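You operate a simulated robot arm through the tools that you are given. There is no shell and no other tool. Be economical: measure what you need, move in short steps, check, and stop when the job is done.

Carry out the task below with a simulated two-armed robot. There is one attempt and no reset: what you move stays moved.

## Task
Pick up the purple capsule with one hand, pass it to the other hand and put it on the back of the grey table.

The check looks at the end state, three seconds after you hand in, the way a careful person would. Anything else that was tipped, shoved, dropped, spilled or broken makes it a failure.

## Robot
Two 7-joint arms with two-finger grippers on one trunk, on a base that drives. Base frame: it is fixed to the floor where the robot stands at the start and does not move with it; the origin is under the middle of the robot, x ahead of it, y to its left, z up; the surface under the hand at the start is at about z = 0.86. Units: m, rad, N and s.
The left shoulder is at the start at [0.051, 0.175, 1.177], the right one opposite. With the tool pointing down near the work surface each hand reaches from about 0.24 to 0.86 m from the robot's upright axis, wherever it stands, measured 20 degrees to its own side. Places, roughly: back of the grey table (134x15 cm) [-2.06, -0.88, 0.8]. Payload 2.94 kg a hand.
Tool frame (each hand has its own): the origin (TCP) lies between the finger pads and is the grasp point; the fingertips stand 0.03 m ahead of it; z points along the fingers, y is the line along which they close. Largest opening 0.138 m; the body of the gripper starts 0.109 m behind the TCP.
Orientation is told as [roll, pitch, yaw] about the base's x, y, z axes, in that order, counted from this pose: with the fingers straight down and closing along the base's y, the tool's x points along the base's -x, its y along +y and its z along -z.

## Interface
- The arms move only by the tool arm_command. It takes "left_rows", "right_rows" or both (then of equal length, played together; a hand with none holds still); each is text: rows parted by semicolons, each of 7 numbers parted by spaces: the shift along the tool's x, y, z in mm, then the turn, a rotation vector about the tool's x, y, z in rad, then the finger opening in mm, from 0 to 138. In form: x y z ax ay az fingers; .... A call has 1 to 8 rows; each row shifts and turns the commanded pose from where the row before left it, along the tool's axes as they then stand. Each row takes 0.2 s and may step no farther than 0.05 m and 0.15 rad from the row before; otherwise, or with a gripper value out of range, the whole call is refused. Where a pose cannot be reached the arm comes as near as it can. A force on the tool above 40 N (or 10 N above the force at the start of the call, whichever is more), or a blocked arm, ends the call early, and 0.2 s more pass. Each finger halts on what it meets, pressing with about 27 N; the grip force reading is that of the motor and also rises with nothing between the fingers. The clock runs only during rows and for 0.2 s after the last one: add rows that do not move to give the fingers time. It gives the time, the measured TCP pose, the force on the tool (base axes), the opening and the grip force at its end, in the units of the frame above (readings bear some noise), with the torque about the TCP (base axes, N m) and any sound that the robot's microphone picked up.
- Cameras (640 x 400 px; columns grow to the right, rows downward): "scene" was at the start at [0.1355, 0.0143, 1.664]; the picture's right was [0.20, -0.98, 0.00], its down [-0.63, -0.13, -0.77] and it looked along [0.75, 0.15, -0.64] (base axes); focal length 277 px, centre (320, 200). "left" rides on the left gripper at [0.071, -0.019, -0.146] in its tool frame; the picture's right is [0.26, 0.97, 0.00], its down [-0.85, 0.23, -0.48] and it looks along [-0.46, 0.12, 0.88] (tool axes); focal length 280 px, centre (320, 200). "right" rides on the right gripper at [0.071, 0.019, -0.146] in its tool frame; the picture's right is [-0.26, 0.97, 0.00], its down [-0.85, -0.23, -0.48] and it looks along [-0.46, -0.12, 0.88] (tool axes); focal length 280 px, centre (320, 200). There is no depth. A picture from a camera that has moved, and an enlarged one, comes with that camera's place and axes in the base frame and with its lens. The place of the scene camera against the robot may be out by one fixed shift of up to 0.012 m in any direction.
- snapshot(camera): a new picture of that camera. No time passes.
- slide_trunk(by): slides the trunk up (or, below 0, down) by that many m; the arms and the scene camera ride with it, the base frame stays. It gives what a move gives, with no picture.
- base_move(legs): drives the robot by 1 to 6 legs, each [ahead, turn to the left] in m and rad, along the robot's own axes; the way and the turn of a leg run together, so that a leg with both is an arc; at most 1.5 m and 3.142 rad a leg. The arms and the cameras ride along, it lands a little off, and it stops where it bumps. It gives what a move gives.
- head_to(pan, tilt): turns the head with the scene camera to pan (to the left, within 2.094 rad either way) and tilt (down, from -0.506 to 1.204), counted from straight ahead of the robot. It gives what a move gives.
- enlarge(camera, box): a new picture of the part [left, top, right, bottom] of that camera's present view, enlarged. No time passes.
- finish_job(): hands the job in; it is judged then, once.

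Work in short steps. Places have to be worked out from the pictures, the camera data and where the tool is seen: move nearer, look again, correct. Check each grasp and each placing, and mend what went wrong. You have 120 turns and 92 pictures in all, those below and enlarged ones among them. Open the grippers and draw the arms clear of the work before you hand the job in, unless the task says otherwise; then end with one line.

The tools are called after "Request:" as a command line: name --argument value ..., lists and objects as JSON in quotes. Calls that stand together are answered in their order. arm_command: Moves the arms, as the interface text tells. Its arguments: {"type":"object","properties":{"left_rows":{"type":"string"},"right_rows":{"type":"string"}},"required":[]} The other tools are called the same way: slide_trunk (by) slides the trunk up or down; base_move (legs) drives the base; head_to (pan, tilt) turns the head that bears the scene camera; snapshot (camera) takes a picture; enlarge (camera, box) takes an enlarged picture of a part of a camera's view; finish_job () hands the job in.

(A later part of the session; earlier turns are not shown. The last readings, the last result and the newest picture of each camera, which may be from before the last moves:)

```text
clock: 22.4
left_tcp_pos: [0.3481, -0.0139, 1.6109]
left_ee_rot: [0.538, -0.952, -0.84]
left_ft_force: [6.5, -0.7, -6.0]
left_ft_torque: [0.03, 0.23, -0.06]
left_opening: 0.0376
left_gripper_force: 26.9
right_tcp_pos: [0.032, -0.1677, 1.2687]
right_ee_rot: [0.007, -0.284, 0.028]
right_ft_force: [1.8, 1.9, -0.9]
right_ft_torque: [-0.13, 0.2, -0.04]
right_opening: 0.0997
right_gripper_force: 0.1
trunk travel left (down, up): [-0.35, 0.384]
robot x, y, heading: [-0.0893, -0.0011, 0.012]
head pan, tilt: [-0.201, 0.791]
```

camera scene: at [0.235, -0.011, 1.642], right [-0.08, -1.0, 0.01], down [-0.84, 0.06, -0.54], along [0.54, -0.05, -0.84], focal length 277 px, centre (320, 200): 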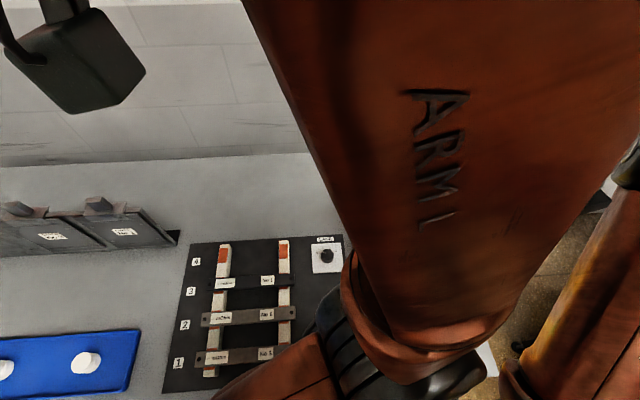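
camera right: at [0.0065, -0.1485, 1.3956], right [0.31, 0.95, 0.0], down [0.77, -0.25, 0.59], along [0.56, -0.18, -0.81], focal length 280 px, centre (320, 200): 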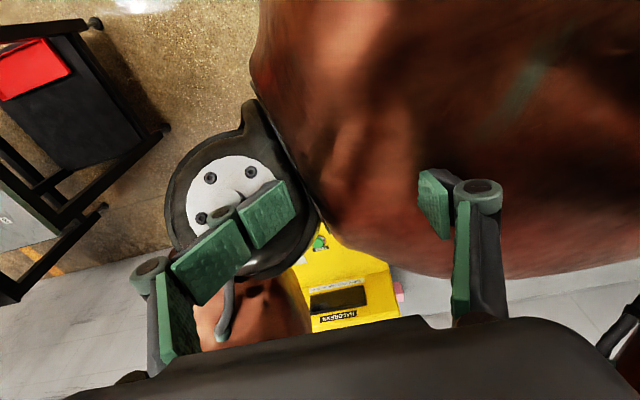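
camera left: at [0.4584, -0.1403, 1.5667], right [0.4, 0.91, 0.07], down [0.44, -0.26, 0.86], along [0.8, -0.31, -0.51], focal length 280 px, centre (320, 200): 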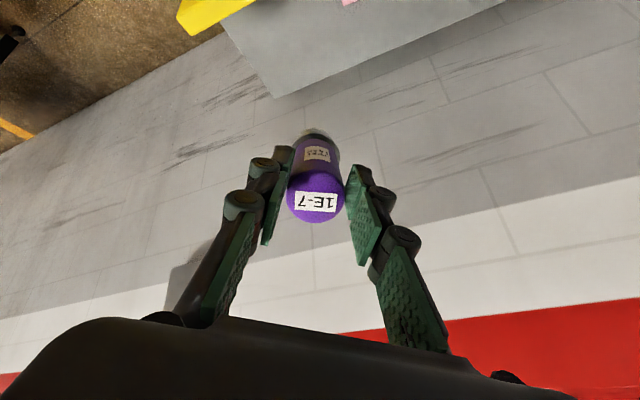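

The sway is decaying. I'll wait a little longer, then look.

Request:
head_to --pan -0.1 --tilt 0.8

Request:
head_to --pan -0.05 --tilt 0.79

Request:
head_to --pan 0 --tilt 0.8

Request:
snapshot --camera "scene"

Request:
snapshot --camera "right"

Request:
snapshot --camera "left"

```text
clock: 23.1
left_tcp_pos: [0.3262, 0.0014, 1.6124]
left_ee_rot: [0.531, -0.972, -0.802]
left_ft_force: [3.1, -1.4, -1.6]
left_ft_torque: [0.11, 0.33, -0.03]
left_opening: 0.0376
left_gripper_force: 27.4
right_tcp_pos: [-0.0229, -0.1692, 1.2678]
right_ee_rot: [0.004, -0.336, 0.028]
right_ft_force: [1.6, -0.1, 2.2]
right_ft_torque: [0.08, 0.28, 0.03]
right_opening: 0.1008
right_gripper_force: 0.1
trunk travel left (down, up): [-0.35, 0.384]
robot x, y, heading: [-0.0886, -0.0034, 0.01]
head pan, tilt: [-0.099, 0.799]
```

```text
clock: 23.7
left_tcp_pos: [0.3724, -0.0068, 1.6056]
left_ee_rot: [0.512, -0.941, -0.807]
left_ft_force: [2.7, 0.4, -3.4]
left_ft_torque: [0.07, 0.32, -0.03]
left_opening: 0.0374
left_gripper_force: 26.8
right_tcp_pos: [0.0311, -0.1676, 1.272]
right_ee_rot: [0.006, -0.286, 0.028]
right_ft_force: [-0.4, 2.5, 3.6]
right_ft_torque: [-0.08, -0.19, 0.02]
right_opening: 0.1005
right_gripper_force: 0.0
trunk travel left (down, up): [-0.35, 0.384]
robot x, y, heading: [-0.0889, -0.0021, 0.01]
head pan, tilt: [-0.051, 0.791]
```

```text
clock: 24.4
left_tcp_pos: [0.3341, -0.0127, 1.6142]
left_ee_rot: [0.548, -0.96, -0.844]
left_ft_force: [2.7, -0.4, -3.2]
left_ft_torque: [0.06, 0.24, -0.03]
left_opening: 0.0375
left_gripper_force: 26.9
right_tcp_pos: [0.0185, -0.1682, 1.2711]
right_ee_rot: [0.007, -0.294, 0.029]
right_ft_force: [0.1, 1.3, 0.9]
right_ft_torque: [-0.12, 0.18, -0.08]
right_opening: 0.1003
right_gripper_force: 0.1
trunk travel left (down, up): [-0.35, 0.384]
robot x, y, heading: [-0.0902, -0.0037, 0.014]
head pan, tilt: [0.0, 0.799]
```

```text
59 pictures are left
camera scene: at [0.0563, -0.0125, 1.6532], right [-0.07, -1.0, 0.0], down [-0.73, 0.05, -0.68], along [0.68, -0.05, -0.73], focal length 277 px, centre (320, 200)
```

scene: 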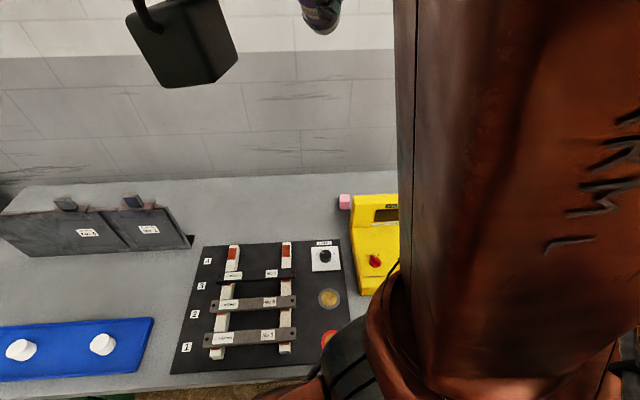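

```text
58 pictures are left
camera right: at [-0.0934, -0.1539, 1.3891], right [0.22, 0.97, 0.08], down [0.68, -0.22, 0.7], along [0.7, -0.1, -0.71], focal length 280 px, centre (320, 200)
```

right: 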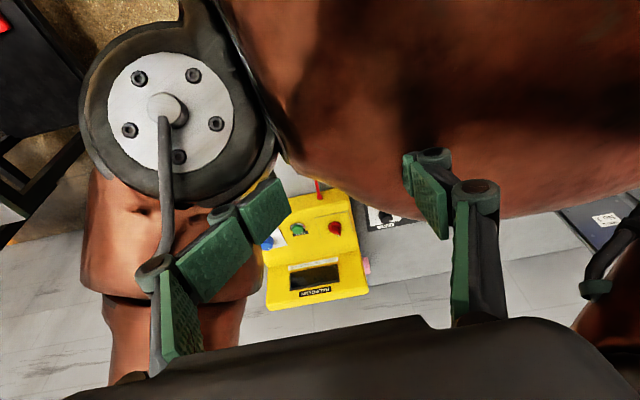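

```text
57 pictures are left
camera left: at [0.1779, 0.0262, 1.6211], right [0.24, 0.97, 0.07], down [0.0, -0.08, 1.0], along [0.97, -0.24, -0.02], focal length 280 px, centre (320, 200)
```

left: 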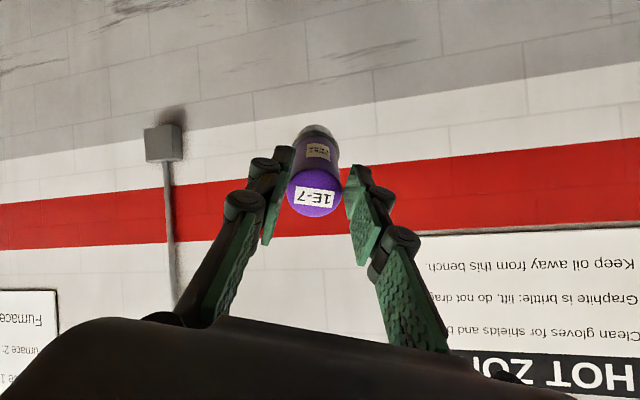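

The capsule is still held and the bench is undisturbed. I'll now bring the left hand slowly out to its own side, forward and down.

Request:
arm_command --left_rows "10 7 6 0 0 0 20;15 10 9 0 0 0 20;20 14 12 0 0 0 20;20 14 12 0 0 0 20;20 14 12 0 0 0 20;15 10 9 0 0 0 20;8 5 5 0 0 0 20;0 0 0 0 0 0 20"

Request:
snapshot --camera "scene"

```text
clock: 26.2
left_tcp_pos: [0.3198, -0.0113, 1.6175]
left_ee_rot: [0.564, -0.964, -0.856]
left_ft_force: [0.0, -0.4, -3.2]
left_ft_torque: [0.02, 0.15, 0.0]
left_opening: 0.0374
left_gripper_force: 26.8
left hand out of reach, approached as far as the arm can: row 1, 2, 3, 4, 5, 6, 7
right_tcp_pos: [0.005, -0.1663, 1.2711]
right_ee_rot: [0.007, -0.304, 0.028]
right_ft_force: [-0.8, 2.0, 1.2]
right_ft_torque: [-0.08, -0.02, -0.01]
right_opening: 0.1002
right_gripper_force: 0.0
trunk travel left (down, up): [-0.35, 0.384]
robot x, y, heading: [-0.0884, -0.002, 0.014]
head pan, tilt: [0.0, 0.799]
```

```text
56 pictures are left
camera scene: at [0.042, -0.0111, 1.6542], right [-0.06, -1.0, 0.0], down [-0.72, 0.05, -0.69], along [0.69, -0.04, -0.72], focal length 277 px, centre (320, 200)
```

scene: 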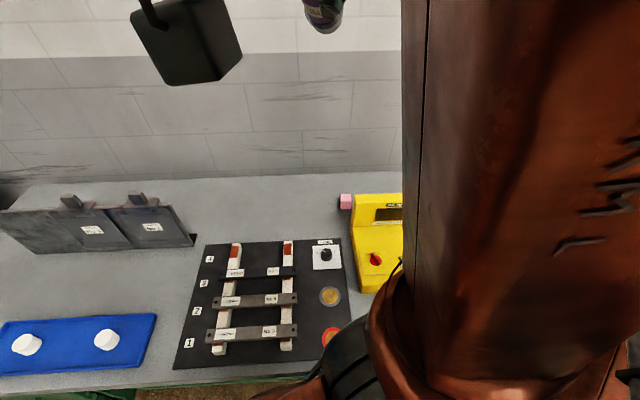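

The arm stayed put: that direction is blocked by joint limits with this orientation. I'll try turning the tool back toward pointing down instead.

Request:
arm_command --left_rows "0 0 0 0.005 0.07 -0.033 20;0 0 0 0.005 0.07 -0.033 20;0 0 0 0.005 0.07 -0.033 20;0 0 0 0.005 0.07 -0.033 20;0 0 0 0 0 0 20"

```text
clock: 27.4
left_tcp_pos: [0.3224, -0.0107, 1.6178]
left_ee_rot: [0.563, -0.962, -0.856]
left_ft_force: [0.1, 0.8, -3.4]
left_ft_torque: [0.07, 0.19, 0.0]
left_opening: 0.0374
left_gripper_force: 26.8
left hand out of reach, approached as far as the arm can: row 1, 2, 3, 4
right_tcp_pos: [0.0048, -0.1663, 1.2717]
right_ee_rot: [0.008, -0.307, 0.028]
right_ft_force: [-0.5, 2.2, 1.5]
right_ft_torque: [-0.09, 0.0, -0.06]
right_opening: 0.1
right_gripper_force: 0.1
trunk travel left (down, up): [-0.35, 0.384]
robot x, y, heading: [-0.0883, -0.0013, 0.011]
head pan, tilt: [0.0, 0.799]
```

The forearm stands vertical with the tool bent forward. The natural way out is an arc about the elbow: forward and down while the tool pitches down. I'll try that in a short step.

Request:
arm_command --left_rows "4 -4 43 0.007 0.098 -0.046 20;4 -4 43 0.007 0.098 -0.046 20;4 -4 43 0.007 0.098 -0.046 20;0 0 0 0 0 0 20"

Request:
snapshot --camera "scene"

```text
clock: 28.4
left_tcp_pos: [0.4772, -0.012, 1.5436]
left_ee_rot: [0.271, -0.826, -0.504]
left_ft_force: [1.1, 0.0, -3.8]
left_ft_torque: [0.01, 0.22, 0.01]
left_opening: 0.0374
left_gripper_force: 27.0
left hand out of reach, approached as far as the arm can: row 1, 2
right_tcp_pos: [0.0063, -0.1666, 1.2712]
right_ee_rot: [0.007, -0.304, 0.028]
right_ft_force: [-1.3, 2.2, 0.9]
right_ft_torque: [-0.12, 0.05, -0.06]
right_opening: 0.1003
right_gripper_force: 0.0
trunk travel left (down, up): [-0.35, 0.384]
robot x, y, heading: [-0.094, -0.0049, 0.013]
head pan, tilt: [0.0, 0.799]
```

```text
55 pictures are left
camera scene: at [0.0439, -0.0036, 1.6551], right [0.01, -1.0, 0.0], down [-0.72, -0.01, -0.7], along [0.7, 0.01, -0.72], focal length 277 px, centre (320, 200)
```

scene: 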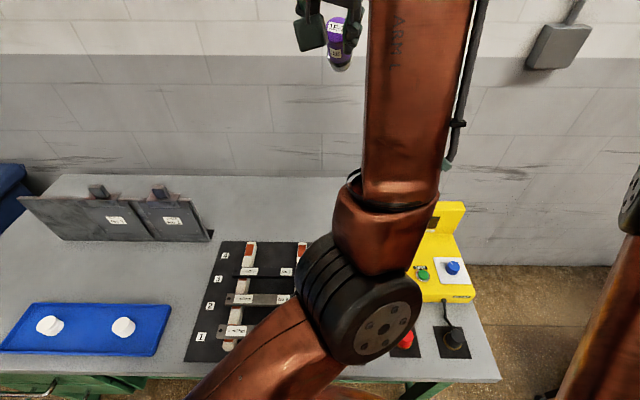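

That worked: the arm unfolded forward smoothly and the trunk is straight again. I'll hold to let it catch up with the command.

Request:
arm_command --left_rows "0 0 0 0 0 0 20;0 0 0 0 0 0 20;0 0 0 0 0 0 20"

Request:
snapshot --camera "scene"

```text
clock: 29.2
left_tcp_pos: [0.4757, -0.0142, 1.5442]
left_ee_rot: [0.275, -0.827, -0.508]
left_ft_force: [-0.8, -0.7, -2.1]
left_ft_torque: [0.03, 0.17, 0.01]
left_opening: 0.0374
left_gripper_force: 26.9
right_tcp_pos: [0.0045, -0.1668, 1.2713]
right_ee_rot: [0.007, -0.309, 0.028]
right_ft_force: [0.0, 2.1, 2.6]
right_ft_torque: [-0.12, -0.05, 0.01]
right_opening: 0.1001
right_gripper_force: 0.1
trunk travel left (down, up): [-0.35, 0.384]
robot x, y, heading: [-0.0872, -0.0007, 0.014]
head pan, tilt: [0.0, 0.799]
```

```text
54 pictures are left
camera scene: at [0.0418, -0.0049, 1.6552], right [0.01, -1.0, 0.0], down [-0.72, -0.01, -0.7], along [0.7, 0.01, -0.72], focal length 277 px, centre (320, 200)
```

scene: 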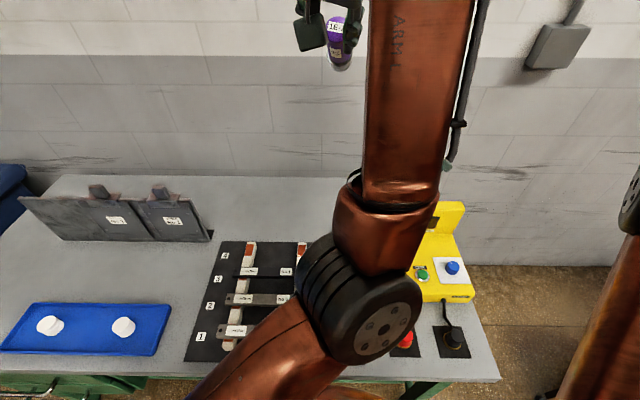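

Steady now at (0.476, -0.014, 1.544). I'll continue the arc forward and down, drifting to +y, with smooth small steps.

Request:
arm_command --left_rows "11 10 38 0.005 0.096 -0.04 20;11 10 38 0.005 0.096 -0.04 20;11 10 38 0.005 0.096 -0.04 20;-1 11 39 0.005 0.096 -0.04 20;-1 11 39 0.005 0.096 -0.04 20;0 0 0 0 0 0 20;0 0 0 0 0 0 20"

Request:
snapshot --camera "scene"

```text
clock: 30.8
left_tcp_pos: [0.584, 0.0354, 1.3806]
left_ee_rot: [0.053, -0.379, -0.173]
left_ft_force: [1.0, -0.1, -2.7]
left_ft_torque: [0.0, 0.14, 0.0]
left_opening: 0.0372
left_gripper_force: 27.1
right_tcp_pos: [0.0057, -0.1668, 1.2715]
right_ee_rot: [0.006, -0.307, 0.028]
right_ft_force: [-0.1, 2.6, 1.3]
right_ft_torque: [-0.05, 0.02, -0.01]
right_opening: 0.1001
right_gripper_force: 0.2
trunk travel left (down, up): [-0.35, 0.384]
robot x, y, heading: [-0.0849, -0.0026, 0.008]
head pan, tilt: [0.0, 0.799]
```

```text
53 pictures are left
camera scene: at [0.0441, -0.0043, 1.6549], right [0.01, -1.0, 0.0], down [-0.72, -0.01, -0.7], along [0.7, 0.01, -0.72], focal length 277 px, centre (320, 200)
```

scene: 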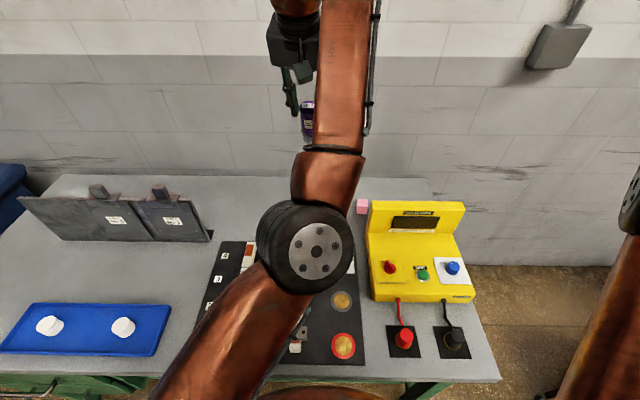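

Good. I'll finish levelling the tool and move further to +y.

Request:
arm_command --left_rows "10 28 28 -0.005 0.094 -0.042 20;7 28 28 -0.005 0.094 -0.042 20;3 28 28 -0.005 0.094 -0.042 20;0 28 28 -0.005 0.094 -0.042 20;0 30 0 0 0 0 20;0 30 0 0 0 0 20;0 0 0 0 0 0 20"

Request:
snapshot --camera "scene"

```text
clock: 32.4
left_tcp_pos: [0.6038, 0.2069, 1.2721]
left_ee_rot: [0.039, -0.013, 0.013]
left_ft_force: [0.9, -0.5, -3.6]
left_ft_torque: [0.06, 0.03, -0.01]
left_opening: 0.0373
left_gripper_force: 26.5
right_tcp_pos: [0.005, -0.1675, 1.2722]
right_ee_rot: [0.006, -0.307, 0.028]
right_ft_force: [-1.2, 1.8, 1.3]
right_ft_torque: [-0.07, 0.0, 0.0]
right_opening: 0.1001
right_gripper_force: 0.1
trunk travel left (down, up): [-0.35, 0.384]
robot x, y, heading: [-0.0946, -0.001, 0.007]
head pan, tilt: [0.0, 0.799]
```

```text
52 pictures are left
camera scene: at [0.0427, -0.0059, 1.6551], right [0.01, -1.0, 0.0], down [-0.72, -0.01, -0.7], along [0.7, 0.01, -0.72], focal length 277 px, centre (320, 200)
```

scene: 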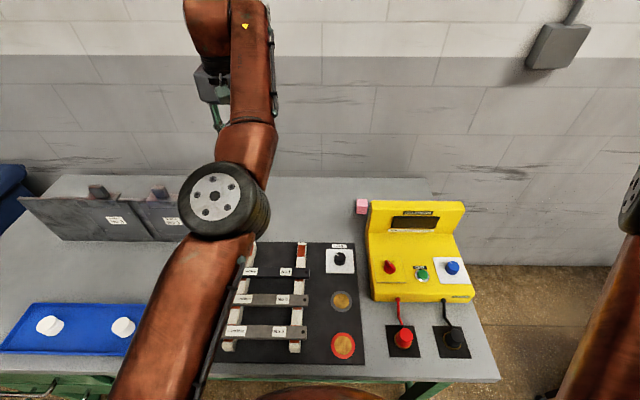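

The left arm is back in a normal posture. Now the right hand: bring it forward out of the trunk area slowly.

Request:
arm_command --right_rows "-20 -5 2 0 0 0 100;-30 -8 4 0 0 0 100;-30 -8 4 0 0 0 100;-30 -8 4 0 0 0 100;-30 -8 4 0 0 0 100;0 0 0 0 0 0 100"

Request:
snapshot --camera "right"

Request:
snapshot --camera "scene"

```text
clock: 33.8
left_tcp_pos: [0.6042, 0.2094, 1.2717]
left_ee_rot: [0.036, -0.013, 0.013]
left_ft_force: [0.4, 0.1, -2.8]
left_ft_torque: [-0.04, 0.04, -0.02]
left_opening: 0.0374
left_gripper_force: 26.9
right_tcp_pos: [0.1489, -0.1994, 1.2962]
right_ee_rot: [0.005, -0.307, 0.028]
right_ft_force: [-0.2, -0.2, 0.4]
right_ft_torque: [-0.02, 0.02, -0.03]
right_opening: 0.1
right_gripper_force: 0.2
trunk travel left (down, up): [-0.35, 0.384]
robot x, y, heading: [-0.0895, -0.0029, 0.016]
head pan, tilt: [0.0, 0.799]
```

```text
51 pictures are left
camera right: at [0.0356, -0.1864, 1.4135], right [0.22, 0.97, 0.08], down [0.67, -0.21, 0.71], along [0.71, -0.1, -0.7], focal length 280 px, centre (320, 200)
```

right: 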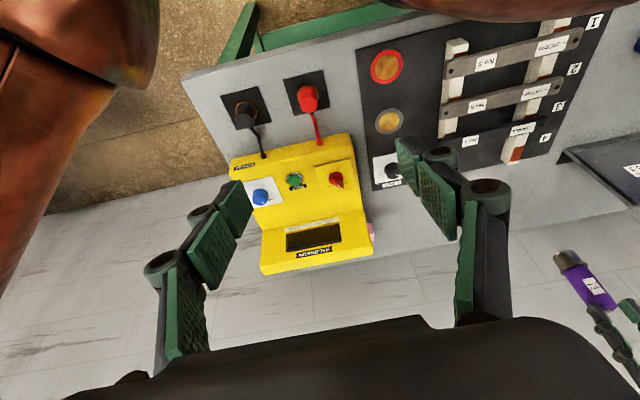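

```text
50 pictures are left
camera scene: at [0.0433, -0.0035, 1.655], right [0.01, -1.0, 0.0], down [-0.72, -0.01, -0.7], along [0.7, 0.01, -0.72], focal length 277 px, centre (320, 200)
```

scene: 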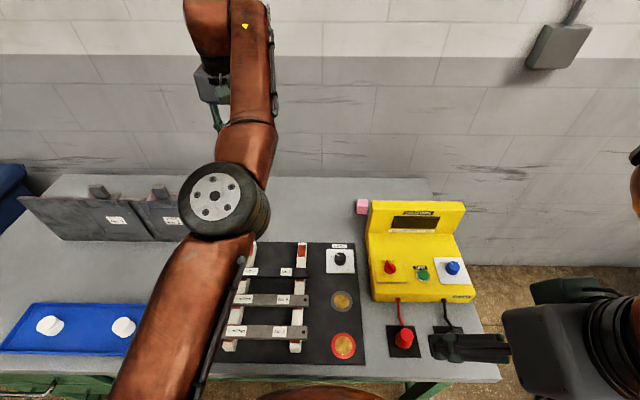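

Both arms are free. I'll bring the right hand to a neutral ready pose and draw the left hand in a bit to be well within reach before driving.

Request:
arm_command --left_rows "20 0 0 0 0 0 20;20 5 0 0 0 0 20;20 5 0 0 0 0 20;20 5 0 0 0 0 20;10 5 0 0 0 0 20;0 0 0 0 0 0 20" --right_rows "-35 -10 5 0 0.06 0.005 100;-38 -10 5 0 0.06 0.005 100;-38 -10 5 0 0.06 0.005 100;-38 -10 5 0 0.06 0.005 100;-38 -10 5 0 0.06 0.005 100;0 0 0 0 0 0 100"

Request:
snapshot --camera "scene"

```text
clock: 35.2
left_tcp_pos: [0.5132, 0.2276, 1.273]
left_ee_rot: [0.038, -0.012, 0.014]
left_ft_force: [-0.8, -0.8, -2.7]
left_ft_torque: [0.0, 0.03, 0.01]
left_opening: 0.0373
left_gripper_force: 26.9
right_tcp_pos: [0.334, -0.2465, 1.3077]
right_ee_rot: [0.011, -0.007, 0.004]
right_ft_force: [-0.3, 0.7, 0.0]
right_ft_torque: [0.03, -0.04, -0.04]
right_opening: 0.1
right_gripper_force: 0.1
trunk travel left (down, up): [-0.35, 0.384]
robot x, y, heading: [-0.0855, -0.0023, 0.01]
head pan, tilt: [0.0, 0.799]
```

```text
49 pictures are left
camera scene: at [0.0422, -0.0052, 1.6552], right [0.01, -1.0, 0.0], down [-0.72, -0.01, -0.7], along [0.7, 0.01, -0.72], focal length 277 px, centre (320, 200)
```

scene: 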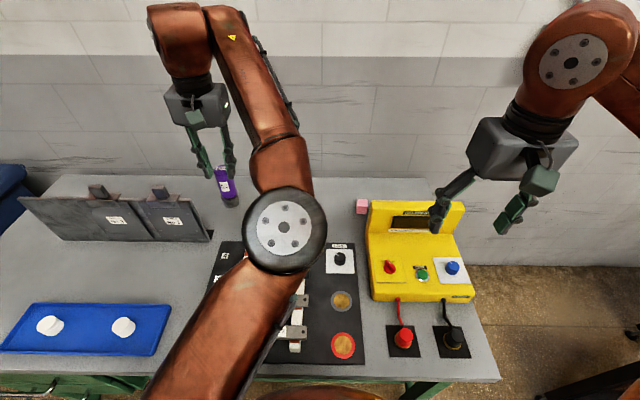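

Arms are well apart now. I'll back off the bench in a small test leg first.

Request:
base_move --legs '[[-0.1, 0]]'

```text
clock: 36.3
left_tcp_pos: [0.4468, 0.2298, 1.261]
left_ee_rot: [0.034, 0.016, 0.015]
left_ft_force: [-0.9, 0.5, -2.5]
left_ft_torque: [-0.12, -0.06, 0.0]
left_opening: 0.0371
left_gripper_force: 27.2
right_tcp_pos: [0.269, -0.2438, 1.2984]
right_ee_rot: [0.009, 0.021, 0.005]
right_ft_force: [-1.1, 0.6, 0.2]
right_ft_torque: [-0.08, -0.08, -0.03]
right_opening: 0.1001
right_gripper_force: 0.1
trunk travel left (down, up): [-0.35, 0.384]
robot x, y, heading: [-0.1854, -0.002, 0.015]
head pan, tilt: [0.0, 0.799]
```

Works with only slight sway. I'll back up further, clear of the bench.

Request:
base_move --legs '[[-0.15, 0], [-0.15, 0]]'

Request:
snapshot --camera "scene"

```text
clock: 37.2
left_tcp_pos: [0.2725, 0.187, 1.3954]
left_ee_rot: [0.249, -0.153, -0.166]
left_ft_force: [4.0, 1.0, -3.4]
left_ft_torque: [0.0, 0.42, 0.11]
left_opening: 0.0
left_gripper_force: 26.8
right_tcp_pos: [0.052, -0.2696, 1.3448]
right_ee_rot: [0.082, -0.249, -0.037]
right_ft_force: [1.0, -0.3, -0.5]
right_ft_torque: [0.02, 0.05, -0.02]
right_opening: 0.1003
right_gripper_force: 0.1
trunk travel left (down, up): [-0.35, 0.384]
robot x, y, heading: [-0.2163, -0.0048, 0.014]
head pan, tilt: [0.0, 0.799]
stopped in leg 1: the robot was blocked; the commanded pose is now the measured one
```

```text
48 pictures are left
camera scene: at [0.0403, -0.0025, 1.6537], right [0.01, -1.0, 0.0], down [-0.77, -0.01, -0.64], along [0.64, 0.01, -0.77], focal length 277 px, centre (320, 200)
```

scene: 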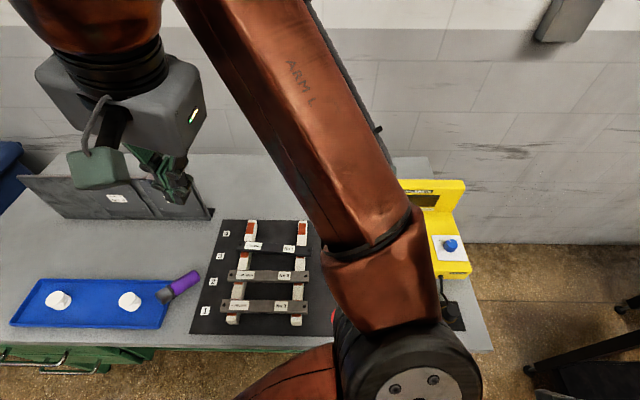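

The capsule slipped out when the base was blocked. I'll let things settle with head moves and look at where it is and what is behind the robot.

Request:
head_to --pan 0.2 --tilt 0.8

Request:
snapshot --camera "scene"

Request:
head_to --pan -2.09 --tilt 0.9

Request:
snapshot --camera "scene"

Request:
head_to --pan 2.09 --tilt 0.9

Request:
snapshot --camera "scene"

```text
clock: 37.9
left_tcp_pos: [0.3197, 0.1761, 1.3414]
left_ee_rot: [0.223, -0.085, -0.164]
left_ft_force: [0.4, -0.1, -2.2]
left_ft_torque: [-0.01, -0.06, -0.01]
left_opening: 0.0
left_gripper_force: 27.0
right_tcp_pos: [0.1012, -0.2586, 1.3415]
right_ee_rot: [0.089, -0.143, -0.036]
right_ft_force: [-0.8, -0.6, -0.2]
right_ft_torque: [0.02, -0.06, -0.03]
right_opening: 0.0999
right_gripper_force: 0.1
trunk travel left (down, up): [-0.35, 0.384]
robot x, y, heading: [-0.2139, -0.0069, 0.016]
head pan, tilt: [0.201, 0.799]
```

```text
47 pictures are left
camera scene: at [-0.0293, 0.0077, 1.6534], right [0.21, -0.98, -0.01], down [-0.72, -0.15, -0.67], along [0.66, 0.15, -0.74], focal length 277 px, centre (320, 200)
```

scene: 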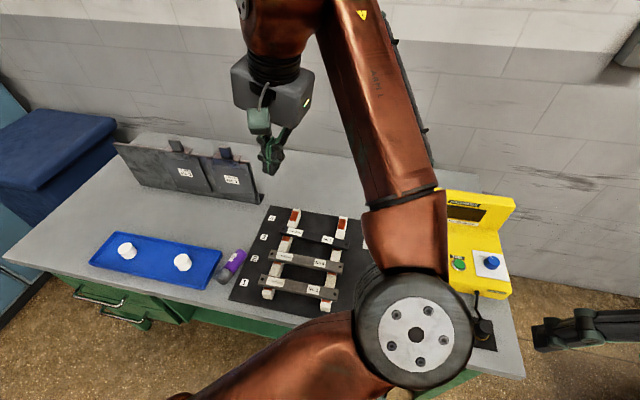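

```text
clock: 40.0
left_tcp_pos: [0.3216, 0.1868, 1.3862]
left_ee_rot: [0.258, -0.117, -0.156]
left_ft_force: [1.6, 0.2, 0.7]
left_ft_torque: [-0.04, 0.08, 0.04]
left_opening: 0.0001
left_gripper_force: 27.1
right_tcp_pos: [0.1006, -0.2737, 1.3407]
right_ee_rot: [0.091, -0.219, -0.042]
right_ft_force: [0.1, 0.7, 1.0]
right_ft_torque: [0.04, 0.05, 0.0]
right_opening: 0.0997
right_gripper_force: 0.0
trunk travel left (down, up): [-0.35, 0.384]
robot x, y, heading: [-0.2156, -0.0038, 0.009]
head pan, tilt: [-2.089, 0.901]
```

```text
46 pictures are left
camera scene: at [-0.015, -0.0725, 1.6543], right [-0.87, 0.49, 0.1], down [0.31, 0.68, -0.66], along [-0.39, -0.54, -0.74], focal length 277 px, centre (320, 200)
```

scene: 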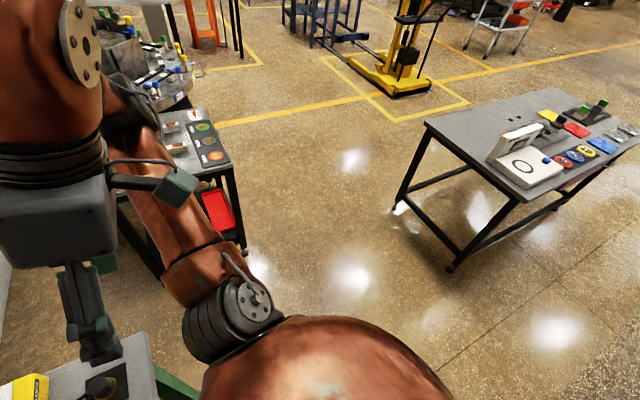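

```text
clock: 43.4
left_tcp_pos: [0.2415, 0.1813, 1.3981]
left_ee_rot: [0.249, -0.179, -0.184]
left_ft_force: [0.3, -1.2, 2.3]
left_ft_torque: [0.01, 0.13, 0.06]
left_opening: 0.0
left_gripper_force: 27.2
right_tcp_pos: [0.0169, -0.2691, 1.3437]
right_ee_rot: [0.067, -0.25, -0.026]
right_ft_force: [0.9, -0.5, -0.7]
right_ft_torque: [-0.08, 0.09, -0.03]
right_opening: 0.1003
right_gripper_force: 0.1
trunk travel left (down, up): [-0.35, 0.384]
robot x, y, heading: [-0.2176, -0.0077, 0.009]
head pan, tilt: [2.089, 0.901]
```

```text
45 pictures are left
camera scene: at [-0.127, 0.0571, 1.6525], right [0.86, 0.5, -0.04], down [0.37, -0.68, -0.64], along [-0.35, 0.54, -0.77], focal length 277 px, centre (320, 200)
```

scene: 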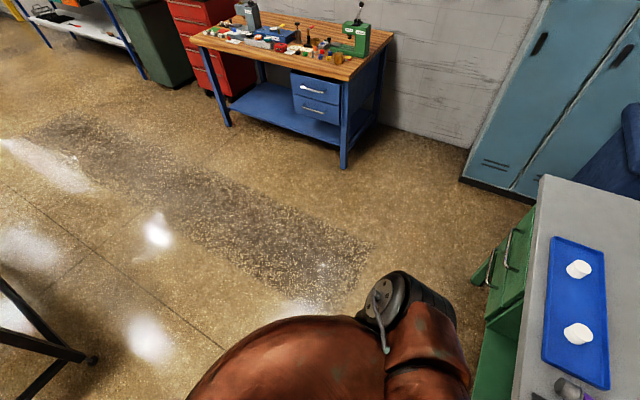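

Nothing is behind the robot; hard driving makes it sway and that caused the block. The capsule now lies on the bench between tray and board, with nothing else apparently moved. I'll wait for the sway to end and inspect it.

Request:
head_to --pan 0.5 --tilt 0.9

Request:
head_to --pan 0.55 --tilt 0.9

Request:
head_to --pan 0.5 --tilt 0.9

Request:
head_to --pan 0.52 --tilt 0.9

Request:
head_to --pan 0.5 --tilt 0.9

Request:
snapshot --camera "scene"

```text
clock: 45.1
left_tcp_pos: [0.1904, 0.1785, 1.384]
left_ee_rot: [0.225, -0.196, -0.159]
left_ft_force: [-1.9, -1.7, 1.7]
left_ft_torque: [0.18, -0.14, 0.03]
left_opening: 0.0001
left_gripper_force: 27.5
right_tcp_pos: [-0.0256, -0.2606, 1.3613]
right_ee_rot: [0.087, -0.25, -0.035]
right_ft_force: [1.6, 0.7, 3.3]
right_ft_torque: [-0.02, 0.17, 0.02]
right_opening: 0.0999
right_gripper_force: 0.1
trunk travel left (down, up): [-0.35, 0.384]
robot x, y, heading: [-0.2159, -0.0012, 0.012]
head pan, tilt: [0.499, 0.901]
```

```text
clock: 45.7
left_tcp_pos: [0.3236, 0.1821, 1.3508]
left_ee_rot: [0.207, -0.094, -0.159]
left_ft_force: [-3.0, 4.2, -1.9]
left_ft_torque: [-0.49, -0.34, -0.16]
left_opening: 0.0002
left_gripper_force: 27.4
right_tcp_pos: [0.104, -0.2615, 1.3428]
right_ee_rot: [0.082, -0.143, -0.041]
right_ft_force: [-4.7, -0.3, -1.1]
right_ft_torque: [0.11, -0.5, -0.03]
right_opening: 0.1
right_gripper_force: 0.1
trunk travel left (down, up): [-0.35, 0.384]
robot x, y, heading: [-0.2132, -0.0025, 0.007]
head pan, tilt: [0.55, 0.901]
```

```text
clock: 46.4
left_tcp_pos: [0.2301, 0.1803, 1.3901]
left_ee_rot: [0.239, -0.177, -0.19]
left_ft_force: [1.5, -0.5, 0.1]
left_ft_torque: [0.06, 0.21, 0.05]
left_opening: 0.0
left_gripper_force: 27.0
right_tcp_pos: [0.0036, -0.2666, 1.3459]
right_ee_rot: [0.075, -0.23, -0.037]
right_ft_force: [2.8, 0.0, 0.4]
right_ft_torque: [0.01, 0.35, 0.04]
right_opening: 0.1001
right_gripper_force: 0.0
trunk travel left (down, up): [-0.35, 0.384]
robot x, y, heading: [-0.2149, -0.0021, 0.011]
head pan, tilt: [0.499, 0.901]
```

```text
clock: 47.0
left_tcp_pos: [0.3186, 0.1804, 1.3474]
left_ee_rot: [0.22, -0.089, -0.165]
left_ft_force: [-0.7, 1.3, 0.4]
left_ft_torque: [-0.17, -0.15, -0.07]
left_opening: 0.0
left_gripper_force: 26.8
right_tcp_pos: [0.1002, -0.2562, 1.347]
right_ee_rot: [0.088, -0.146, -0.035]
right_ft_force: [-0.6, 0.2, 0.0]
right_ft_torque: [0.01, -0.04, -0.05]
right_opening: 0.1
right_gripper_force: 0.0
trunk travel left (down, up): [-0.35, 0.384]
robot x, y, heading: [-0.213, -0.0052, 0.014]
head pan, tilt: [0.52, 0.901]
```

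```text
clock: 47.6
left_tcp_pos: [0.2732, 0.1813, 1.3947]
left_ee_rot: [0.245, -0.159, -0.18]
left_ft_force: [2.1, 0.5, -0.2]
left_ft_torque: [0.0, 0.07, 0.02]
left_opening: 0.0001
left_gripper_force: 27.3
right_tcp_pos: [0.0502, -0.2695, 1.342]
right_ee_rot: [0.069, -0.232, -0.028]
right_ft_force: [0.1, 0.1, 0.1]
right_ft_torque: [0.01, 0.14, 0.03]
right_opening: 0.1
right_gripper_force: 0.0
trunk travel left (down, up): [-0.35, 0.384]
robot x, y, heading: [-0.2126, -0.0039, 0.009]
head pan, tilt: [0.499, 0.901]
```

```text
44 pictures are left
camera scene: at [0.0203, 0.0294, 1.6466], right [0.49, -0.87, -0.04], down [-0.73, -0.38, -0.57], along [0.48, 0.3, -0.82], focal length 277 px, centre (320, 200)
```

scene: 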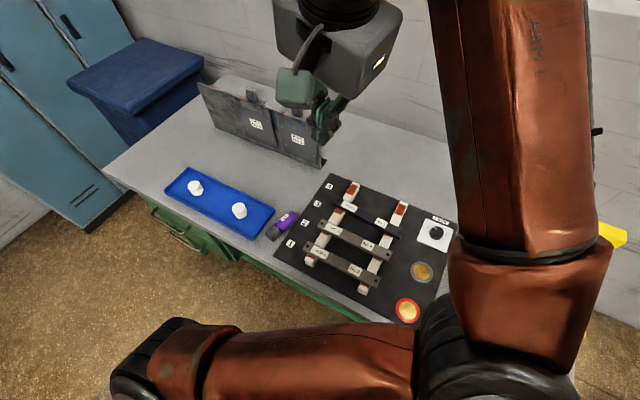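

Still swaying a little. I'll hold the arms for a while, opening the left gripper meanwhile.

Request:
arm_command --left_rows "0 0 0 0 0 0 40;0 0 0 0 0 0 80;0 0 0 0 0 0 80;0 0 0 0 0 0 80;0 0 0 0 0 0 80;0 0 0 0 0 0 80;0 0 0 0 0 0 80;0 0 0 0 0 0 80"

Request:
arm_command --left_rows "0 0 0 0 0 0 80;0 0 0 0 0 0 80;0 0 0 0 0 0 80;0 0 0 0 0 0 80;0 0 0 0 0 0 80;0 0 0 0 0 0 80;0 0 0 0 0 0 80;0 0 0 0 0 0 80"

Request:
snapshot --camera "scene"

```text
clock: 47.9
left_tcp_pos: [0.118, 0.1968, 1.4167]
left_ee_rot: [0.214, -0.283, -0.16]
left_ft_force: [1.4, 0.3, -4.4]
left_ft_torque: [0.07, -0.05, 0.02]
left_opening: 0.026
left_gripper_force: 0.0
right_tcp_pos: [-0.1033, -0.2679, 1.343]
right_ee_rot: [0.075, -0.335, -0.027]
right_ft_force: [-0.3, 0.3, -2.2]
right_ft_torque: [-0.13, -0.23, -0.02]
right_opening: 0.1
right_gripper_force: 0.1
trunk travel left (down, up): [-0.35, 0.384]
robot x, y, heading: [-0.2135, -0.0065, 0.011]
head pan, tilt: [0.499, 0.901]
stopped in row 1 (left hand): the arm was blocked; the commanded pose is now the measured one
```

```text
clock: 48.5
left_tcp_pos: [0.2643, 0.1907, 1.3754]
left_ee_rot: [0.24, -0.135, -0.165]
left_ft_force: [-4.5, -2.2, -4.0]
left_ft_torque: [0.44, -0.66, -0.09]
left_opening: 0.0801
left_gripper_force: 0.0
right_tcp_pos: [0.0434, -0.269, 1.3272]
right_ee_rot: [0.048, -0.129, -0.062]
right_ft_force: [-2.3, 0.3, 1.1]
right_ft_torque: [-0.06, -0.25, -0.08]
right_opening: 0.1
right_gripper_force: 0.0
trunk travel left (down, up): [-0.35, 0.384]
robot x, y, heading: [-0.2158, -0.0057, 0.016]
head pan, tilt: [0.499, 0.901]
stopped in row 3 (left hand): the arm was blocked; the commanded pose is now the measured one
```

```text
43 pictures are left
camera scene: at [-0.0055, 0.0318, 1.6468], right [0.49, -0.87, -0.03], down [-0.72, -0.38, -0.58], along [0.5, 0.3, -0.81], focal length 277 px, centre (320, 200)
```

scene: 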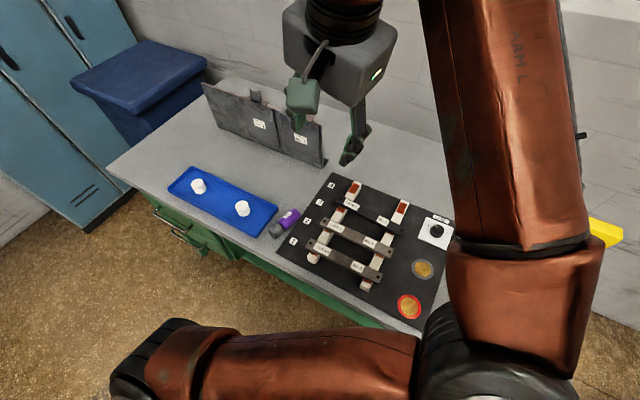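

Arm commands during sway keep exciting it. I'll instead lower the trunk a little, which brings the weight down, and let it ride out without arm commands.

Request:
slide_trunk --by -0.08

Request:
head_to --pan 0.5 --tilt 0.9

Request:
head_to --pan 0.5 --tilt 0.9

Request:
head_to --pan 0.5 --tilt 0.9

Request:
head_to --pan 0.5 --tilt 0.9

```text
clock: 49.0
left_tcp_pos: [0.1477, 0.2166, 1.3587]
left_ee_rot: [0.139, -0.136, -0.107]
left_ft_force: [2.0, 1.2, -0.6]
left_ft_torque: [-0.09, 0.2, 0.01]
left_opening: 0.08
left_gripper_force: 0.1
right_tcp_pos: [-0.031, -0.2797, 1.3045]
right_ee_rot: [0.065, -0.448, -0.121]
right_ft_force: [113.9, -16.3, 90.0]
right_ft_torque: [-5.38, -0.97, 4.66]
right_opening: 0.1193
right_gripper_force: 12.7
trunk travel left (down, up): [-0.336, 0.398]
robot x, y, heading: [-0.2154, -0.0038, 0.01]
head pan, tilt: [0.499, 0.901]
stopped: the arm was blocked; the commanded pose is now the measured one
```

```text
clock: 49.6
left_tcp_pos: [0.1489, 0.1979, 1.3865]
left_ee_rot: [0.218, -0.238, -0.168]
left_ft_force: [-6.8, 1.9, -4.1]
left_ft_torque: [-0.09, -0.92, -0.18]
left_opening: 0.0799
left_gripper_force: 0.0
right_tcp_pos: [-0.0622, -0.2797, 1.2986]
right_ee_rot: [0.037, -0.179, -0.076]
right_ft_force: [-14.7, -1.5, 11.1]
right_ft_torque: [0.04, -1.84, -0.11]
right_opening: 0.0996
right_gripper_force: 0.0
trunk travel left (down, up): [-0.336, 0.398]
robot x, y, heading: [-0.2169, -0.0078, 0.008]
head pan, tilt: [0.499, 0.901]
```

```text
clock: 50.2
left_tcp_pos: [0.1446, 0.2129, 1.3643]
left_ee_rot: [0.155, -0.162, -0.116]
left_ft_force: [0.7, -0.2, -0.3]
left_ft_torque: [-0.03, 0.11, 0.01]
left_opening: 0.08
left_gripper_force: 0.1
right_tcp_pos: [-0.0537, -0.2802, 1.3065]
right_ee_rot: [0.065, -0.372, -0.11]
right_ft_force: [119.1, -29.7, 78.9]
right_ft_torque: [-4.58, -0.21, 6.13]
right_opening: 0.1254
right_gripper_force: 17.6
trunk travel left (down, up): [-0.336, 0.398]
robot x, y, heading: [-0.2172, -0.0047, 0.009]
head pan, tilt: [0.499, 0.901]
```

```text
clock: 50.8
left_tcp_pos: [0.1671, 0.1926, 1.3789]
left_ee_rot: [0.227, -0.213, -0.179]
left_ft_force: [7.6, -4.7, -7.6]
left_ft_torque: [0.81, 0.65, 0.35]
left_opening: 0.0801
left_gripper_force: 0.0
right_tcp_pos: [-0.0572, -0.2786, 1.3044]
right_ee_rot: [0.037, -0.221, -0.059]
right_ft_force: [-6.2, 1.1, 0.8]
right_ft_torque: [-0.11, -0.76, -0.02]
right_opening: 0.1003
right_gripper_force: 0.6
trunk travel left (down, up): [-0.336, 0.398]
robot x, y, heading: [-0.2153, -0.0051, 0.003]
head pan, tilt: [0.499, 0.901]
```

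```text
clock: 51.4
left_tcp_pos: [0.1112, 0.204, 1.3818]
left_ee_rot: [0.192, -0.22, -0.14]
left_ft_force: [2.5, -1.3, 1.7]
left_ft_torque: [0.07, 0.35, 0.06]
left_opening: 0.0799
left_gripper_force: 0.1
right_tcp_pos: [-0.1134, -0.2801, 1.3049]
right_ee_rot: [0.047, -0.274, -0.055]
right_ft_force: [3.3, 0.6, 0.9]
right_ft_torque: [-0.05, 0.42, 0.06]
right_opening: 0.1064
right_gripper_force: 0.2
trunk travel left (down, up): [-0.336, 0.398]
robot x, y, heading: [-0.2156, -0.0036, 0.009]
head pan, tilt: [0.499, 0.901]
```

The right hand has drifted close to its own arm. I'll bring both hands gently forward to give them room.

Request:
arm_command --left_rows "-8 0 2 0 0 0 80;-15 0 3 0 0 0 80;-20 0 4 0 0 0 80;-20 0 4 0 0 0 80;-20 0 4 0 0 0 80;-15 0 3 0 0 0 80;-8 0 2 0 0 0 80;0 0 0 0 0 0 80" --right_rows "-10 -3 2 0 0 0 100;-18 -5 4 0 0 0 100;-25 -5 6 0 0 0 100;-25 -5 6 0 0 0 100;-25 -5 6 0 0 0 100;-18 -5 4 0 0 0 100;-10 -3 2 0 0 0 100;0 0 0 0 0 0 100"

```text
clock: 53.2
left_tcp_pos: [0.2191, 0.1862, 1.4137]
left_ee_rot: [0.237, -0.263, -0.175]
left_ft_force: [-2.1, 0.1, 0.9]
left_ft_torque: [-0.05, -0.17, -0.03]
left_opening: 0.0803
left_gripper_force: 0.4
left hand out of reach, approached as far as the arm can: row 1, 2
right_tcp_pos: [0.0196, -0.3009, 1.3106]
right_ee_rot: [0.045, -0.259, -0.06]
right_ft_force: [-2.0, -0.4, 0.5]
right_ft_torque: [-0.03, -0.21, -0.03]
right_opening: 0.1001
right_gripper_force: 0.3
right hand out of reach, approached as far as the arm can: row 1, 2
trunk travel left (down, up): [-0.336, 0.398]
robot x, y, heading: [-0.2211, -0.004, 0.006]
head pan, tilt: [0.499, 0.901]
```

Smooth this time. I'll continue forward while levelling both tools.

Request:
arm_command --left_rows "-8 0 3 0.015 0.02 -0.013 80;-18 0 6 0.04 0.044 -0.029 80;-25 0 8 0.044 0.048 -0.032 80;-25 5 8 0.044 0.048 -0.032 80;-25 5 8 0.044 0.048 -0.032 80;-18 5 4 0.03 0.035 -0.025 80;-8 0 3 0.015 0.02 -0.013 80;0 0 0 0 0 0 80" --right_rows "-10 0 2 0 0.02 0.004 100;-18 0 4 0 0.04 0.01 100;-25 0 6 0 0.045 0.01 100;-25 0 6 0 0.045 0.01 100;-25 0 6 0 0.045 0.01 100;-18 0 4 0 0.04 0.01 100;-10 0 2 0 0.02 0.006 100;0 0 0 0 0 0 100"

Request:
snapshot --camera "scene"

```text
clock: 55.0
left_tcp_pos: [0.3693, 0.1965, 1.385]
left_ee_rot: [-0.025, -0.001, 0.029]
left_ft_force: [0.6, 0.0, -1.0]
left_ft_torque: [0.01, -0.03, -0.03]
left_opening: 0.0796
left_gripper_force: 0.1
right_tcp_pos: [0.1691, -0.3089, 1.294]
right_ee_rot: [0.047, 0.015, -0.109]
right_ft_force: [0.1, -0.3, 0.0]
right_ft_torque: [0.0, -0.03, 0.03]
right_opening: 0.1
right_gripper_force: 0.1
trunk travel left (down, up): [-0.336, 0.398]
robot x, y, heading: [-0.2127, -0.0017, 0.012]
head pan, tilt: [0.499, 0.901]
```

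```text
42 pictures are left
camera scene: at [-0.09, 0.0287, 1.6327], right [0.49, -0.87, 0.0], down [-0.69, -0.38, -0.62], along [0.54, 0.3, -0.78], focal length 277 px, centre (320, 200)
```

scene: 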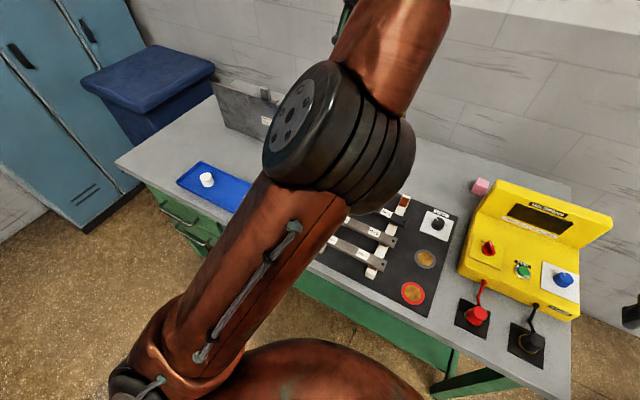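

Both hands are level and things are steady. I'll move the left hand over the capsule's area (about (0.34, 0.38)), descending gradually.

Request:
arm_command --left_rows "0 10 8 0.003 0 0 80;0 22 15 0.003 0 0 80;4 27 22 0.003 0 0 80;5 27 22 0.003 0 0.005 80;5 27 22 0.003 0 0.005 80;5 27 22 0.003 0 0.005 80;4 20 15 0.003 0 0.005 80;0 0 0 0 0 0 80"

Request:
snapshot --camera "left"

```text
clock: 56.8
left_tcp_pos: [0.3416, 0.3514, 1.2522]
left_ee_rot: [-0.047, -0.004, 0.006]
left_ft_force: [0.7, -0.6, 0.1]
left_ft_torque: [-0.02, 0.02, -0.03]
left_opening: 0.0801
left_gripper_force: 0.0
right_tcp_pos: [0.169, -0.3086, 1.294]
right_ee_rot: [0.047, 0.015, -0.108]
right_ft_force: [0.0, -0.6, -0.8]
right_ft_torque: [0.03, -0.01, 0.02]
right_opening: 0.1001
right_gripper_force: 0.0
trunk travel left (down, up): [-0.336, 0.398]
robot x, y, heading: [-0.2162, -0.0035, 0.01]
head pan, tilt: [0.499, 0.901]
```

```text
41 pictures are left
camera left: at [0.2715, 0.338, 1.3975], right [-0.27, 0.96, -0.05], down [0.85, 0.26, 0.47], along [0.46, 0.09, -0.88], focal length 280 px, centre (320, 200)
```

left: 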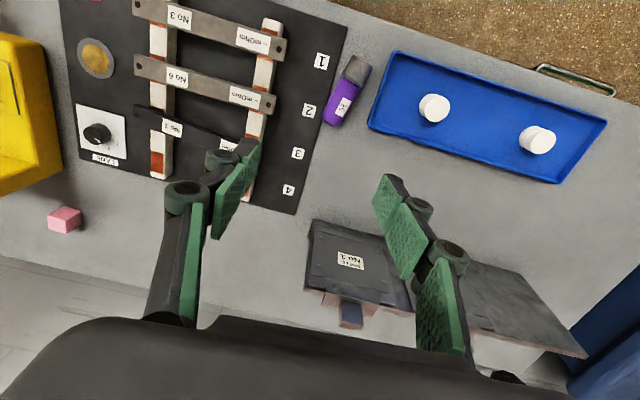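

The capsule lies between board and tray with its cap end at about (0.273, 0.384) and its top at (0.376, 0.367). I'll align the hand (yaw -0.16) above the grip point (0.317, 0.377) and come down to z about 1.06.

Request:
arm_command --left_rows "2 3 10 -0.006 0 0.02 70;5 5 25 -0.008 0 0.03 60;6 5 35 -0.008 0 0.03 60;6 5 35 -0.008 0 0.03 60;6 5 35 -0.008 0 0.03 60;2 2 30 -0.008 0 0.02 60;0 0 20 0 0 0 60;0 0 0 0 0 0 60"

Request:
snapshot --camera "left"

```text
clock: 58.6
left_tcp_pos: [0.3172, 0.3737, 1.0606]
left_ee_rot: [0.0, -0.008, -0.152]
left_ft_force: [-0.1, 0.4, 0.2]
left_ft_torque: [0.03, 0.01, -0.01]
left_opening: 0.0599
left_gripper_force: 0.1
right_tcp_pos: [0.1689, -0.3084, 1.2943]
right_ee_rot: [0.048, 0.015, -0.107]
right_ft_force: [-0.2, -0.4, -0.2]
right_ft_torque: [0.02, 0.03, 0.0]
right_opening: 0.1003
right_gripper_force: 0.1
trunk travel left (down, up): [-0.336, 0.398]
robot x, y, heading: [-0.2158, -0.0043, 0.007]
head pan, tilt: [0.499, 0.901]
```

```text
40 pictures are left
camera left: at [0.2436, 0.3644, 1.2048], right [-0.11, 0.99, 0.0], down [0.87, 0.1, 0.48], along [0.48, 0.05, -0.88], focal length 280 px, centre (320, 200)
```

left: 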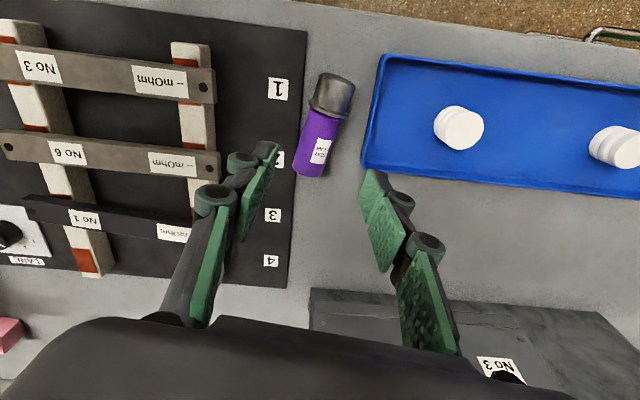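

Alignment is good; the capsule is about 4 mm to +y of the tool axis, and the board edge is close on the other side. I'll shift +7 mm in y and +5 mm forward, narrow to 50 mm, and descend with tips just above board height.

Request:
arm_command --left_rows "-2 3 12 0 0 0 55;-3 4 25 0 0 0 50;0 0 30 0 0 0 50;0 0 30 0 0 0 50;0 0 25 0 0 0 50;0 0 15 0 0 0 50;0 0 8 0 0 0 50;0 0 0 0 0 0 50"

Request:
snapshot --camera "left"

```text
clock: 60.4
left_tcp_pos: [0.3236, 0.3788, 0.9166]
left_ee_rot: [0.002, -0.007, -0.153]
left_ft_force: [-0.8, -1.0, 0.2]
left_ft_torque: [0.01, -0.02, -0.02]
left_opening: 0.0497
left_gripper_force: 0.0
right_tcp_pos: [0.1697, -0.3074, 1.2947]
right_ee_rot: [0.047, 0.015, -0.107]
right_ft_force: [-0.1, 0.3, 0.5]
right_ft_torque: [0.0, 0.02, -0.01]
right_opening: 0.0999
right_gripper_force: 0.0
trunk travel left (down, up): [-0.336, 0.398]
robot x, y, heading: [-0.2164, -0.0007, 0.009]
head pan, tilt: [0.499, 0.901]
```

```text
39 pictures are left
camera left: at [0.2505, 0.3704, 1.061], right [-0.11, 0.99, 0.0], down [0.87, 0.1, 0.48], along [0.48, 0.05, -0.88], focal length 280 px, centre (320, 200)
```

left: 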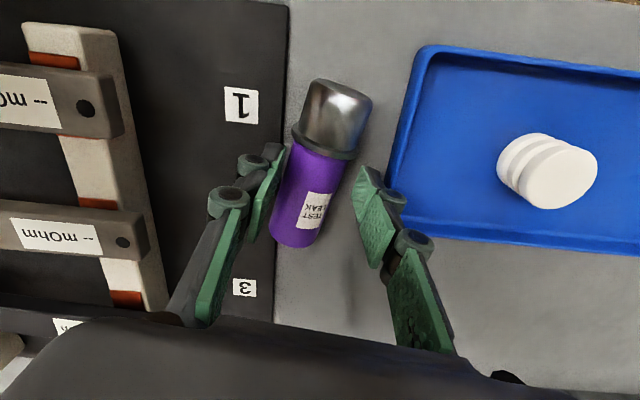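

The finger alignment is as planned, just on the purple beside the cap. I'll descend 13 mm more and close.

Request:
arm_command --left_rows "0 0 7 0 0 0 50;0 0 6 0 0 0 50;0 0 0 0 0 0 42;0 0 0 0 0 0 30;0 0 0 0 0 0 20;0 0 0 0 0 0 20"

Request:
snapshot --camera "left"

```text
clock: 61.8
left_tcp_pos: [0.3215, 0.3792, 0.9038]
left_ee_rot: [0.001, -0.006, -0.154]
left_ft_force: [0.9, 0.1, -0.1]
left_ft_torque: [0.01, -0.04, 0.05]
left_opening: 0.038
left_gripper_force: 27.0
right_tcp_pos: [0.1685, -0.3075, 1.2945]
right_ee_rot: [0.049, 0.016, -0.106]
right_ft_force: [-0.5, 1.0, -0.2]
right_ft_torque: [-0.01, -0.03, -0.01]
right_opening: 0.1
right_gripper_force: 0.0
trunk travel left (down, up): [-0.336, 0.398]
robot x, y, heading: [-0.2147, -0.0015, 0.008]
head pan, tilt: [0.499, 0.901]
```

```text
38 pictures are left
camera left: at [0.2501, 0.3705, 1.0489], right [-0.11, 0.99, 0.0], down [0.87, 0.1, 0.48], along [0.48, 0.05, -0.88], focal length 280 px, centre (320, 200)
```

left: 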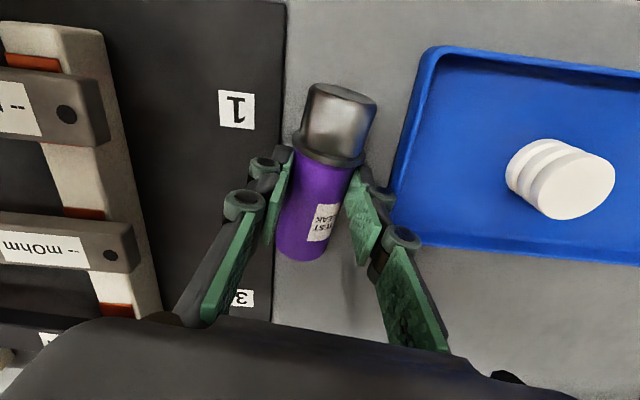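

Firm grip (38 mm, 27 N). Lifting straight up smoothly.

Request:
arm_command --left_rows "0 0 -8 0 0 0 20;0 0 -20 0 0 0 20;0 0 -35 0 0 0 20;0 0 -40 0 0 0 20;0 0 -40 0 0 0 20;0 0 -35 0 0 0 20;0 0 -20 0 0 0 20;0 0 -8 0 0 0 20"

Request:
snapshot --camera "scene"

```text
clock: 63.6
left_tcp_pos: [0.3222, 0.3798, 1.1102]
left_ee_rot: [0.0, -0.007, -0.152]
left_ft_force: [-0.7, -0.7, -2.5]
left_ft_torque: [0.0, 0.0, -0.01]
left_opening: 0.0374
left_gripper_force: 26.7
right_tcp_pos: [0.1691, -0.3077, 1.294]
right_ee_rot: [0.048, 0.016, -0.108]
right_ft_force: [-0.5, -0.2, 0.3]
right_ft_torque: [-0.01, 0.03, -0.04]
right_opening: 0.1002
right_gripper_force: 0.1
trunk travel left (down, up): [-0.336, 0.398]
robot x, y, heading: [-0.2144, -0.0052, 0.006]
head pan, tilt: [0.499, 0.901]
```

```text
37 pictures are left
camera scene: at [-0.0896, 0.0296, 1.6327], right [0.49, -0.87, 0.0], down [-0.69, -0.38, -0.62], along [0.54, 0.3, -0.78], focal length 277 px, centre (320, 200)
```

scene: 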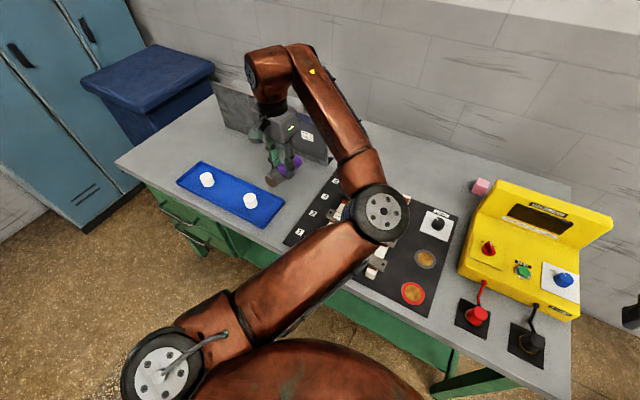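

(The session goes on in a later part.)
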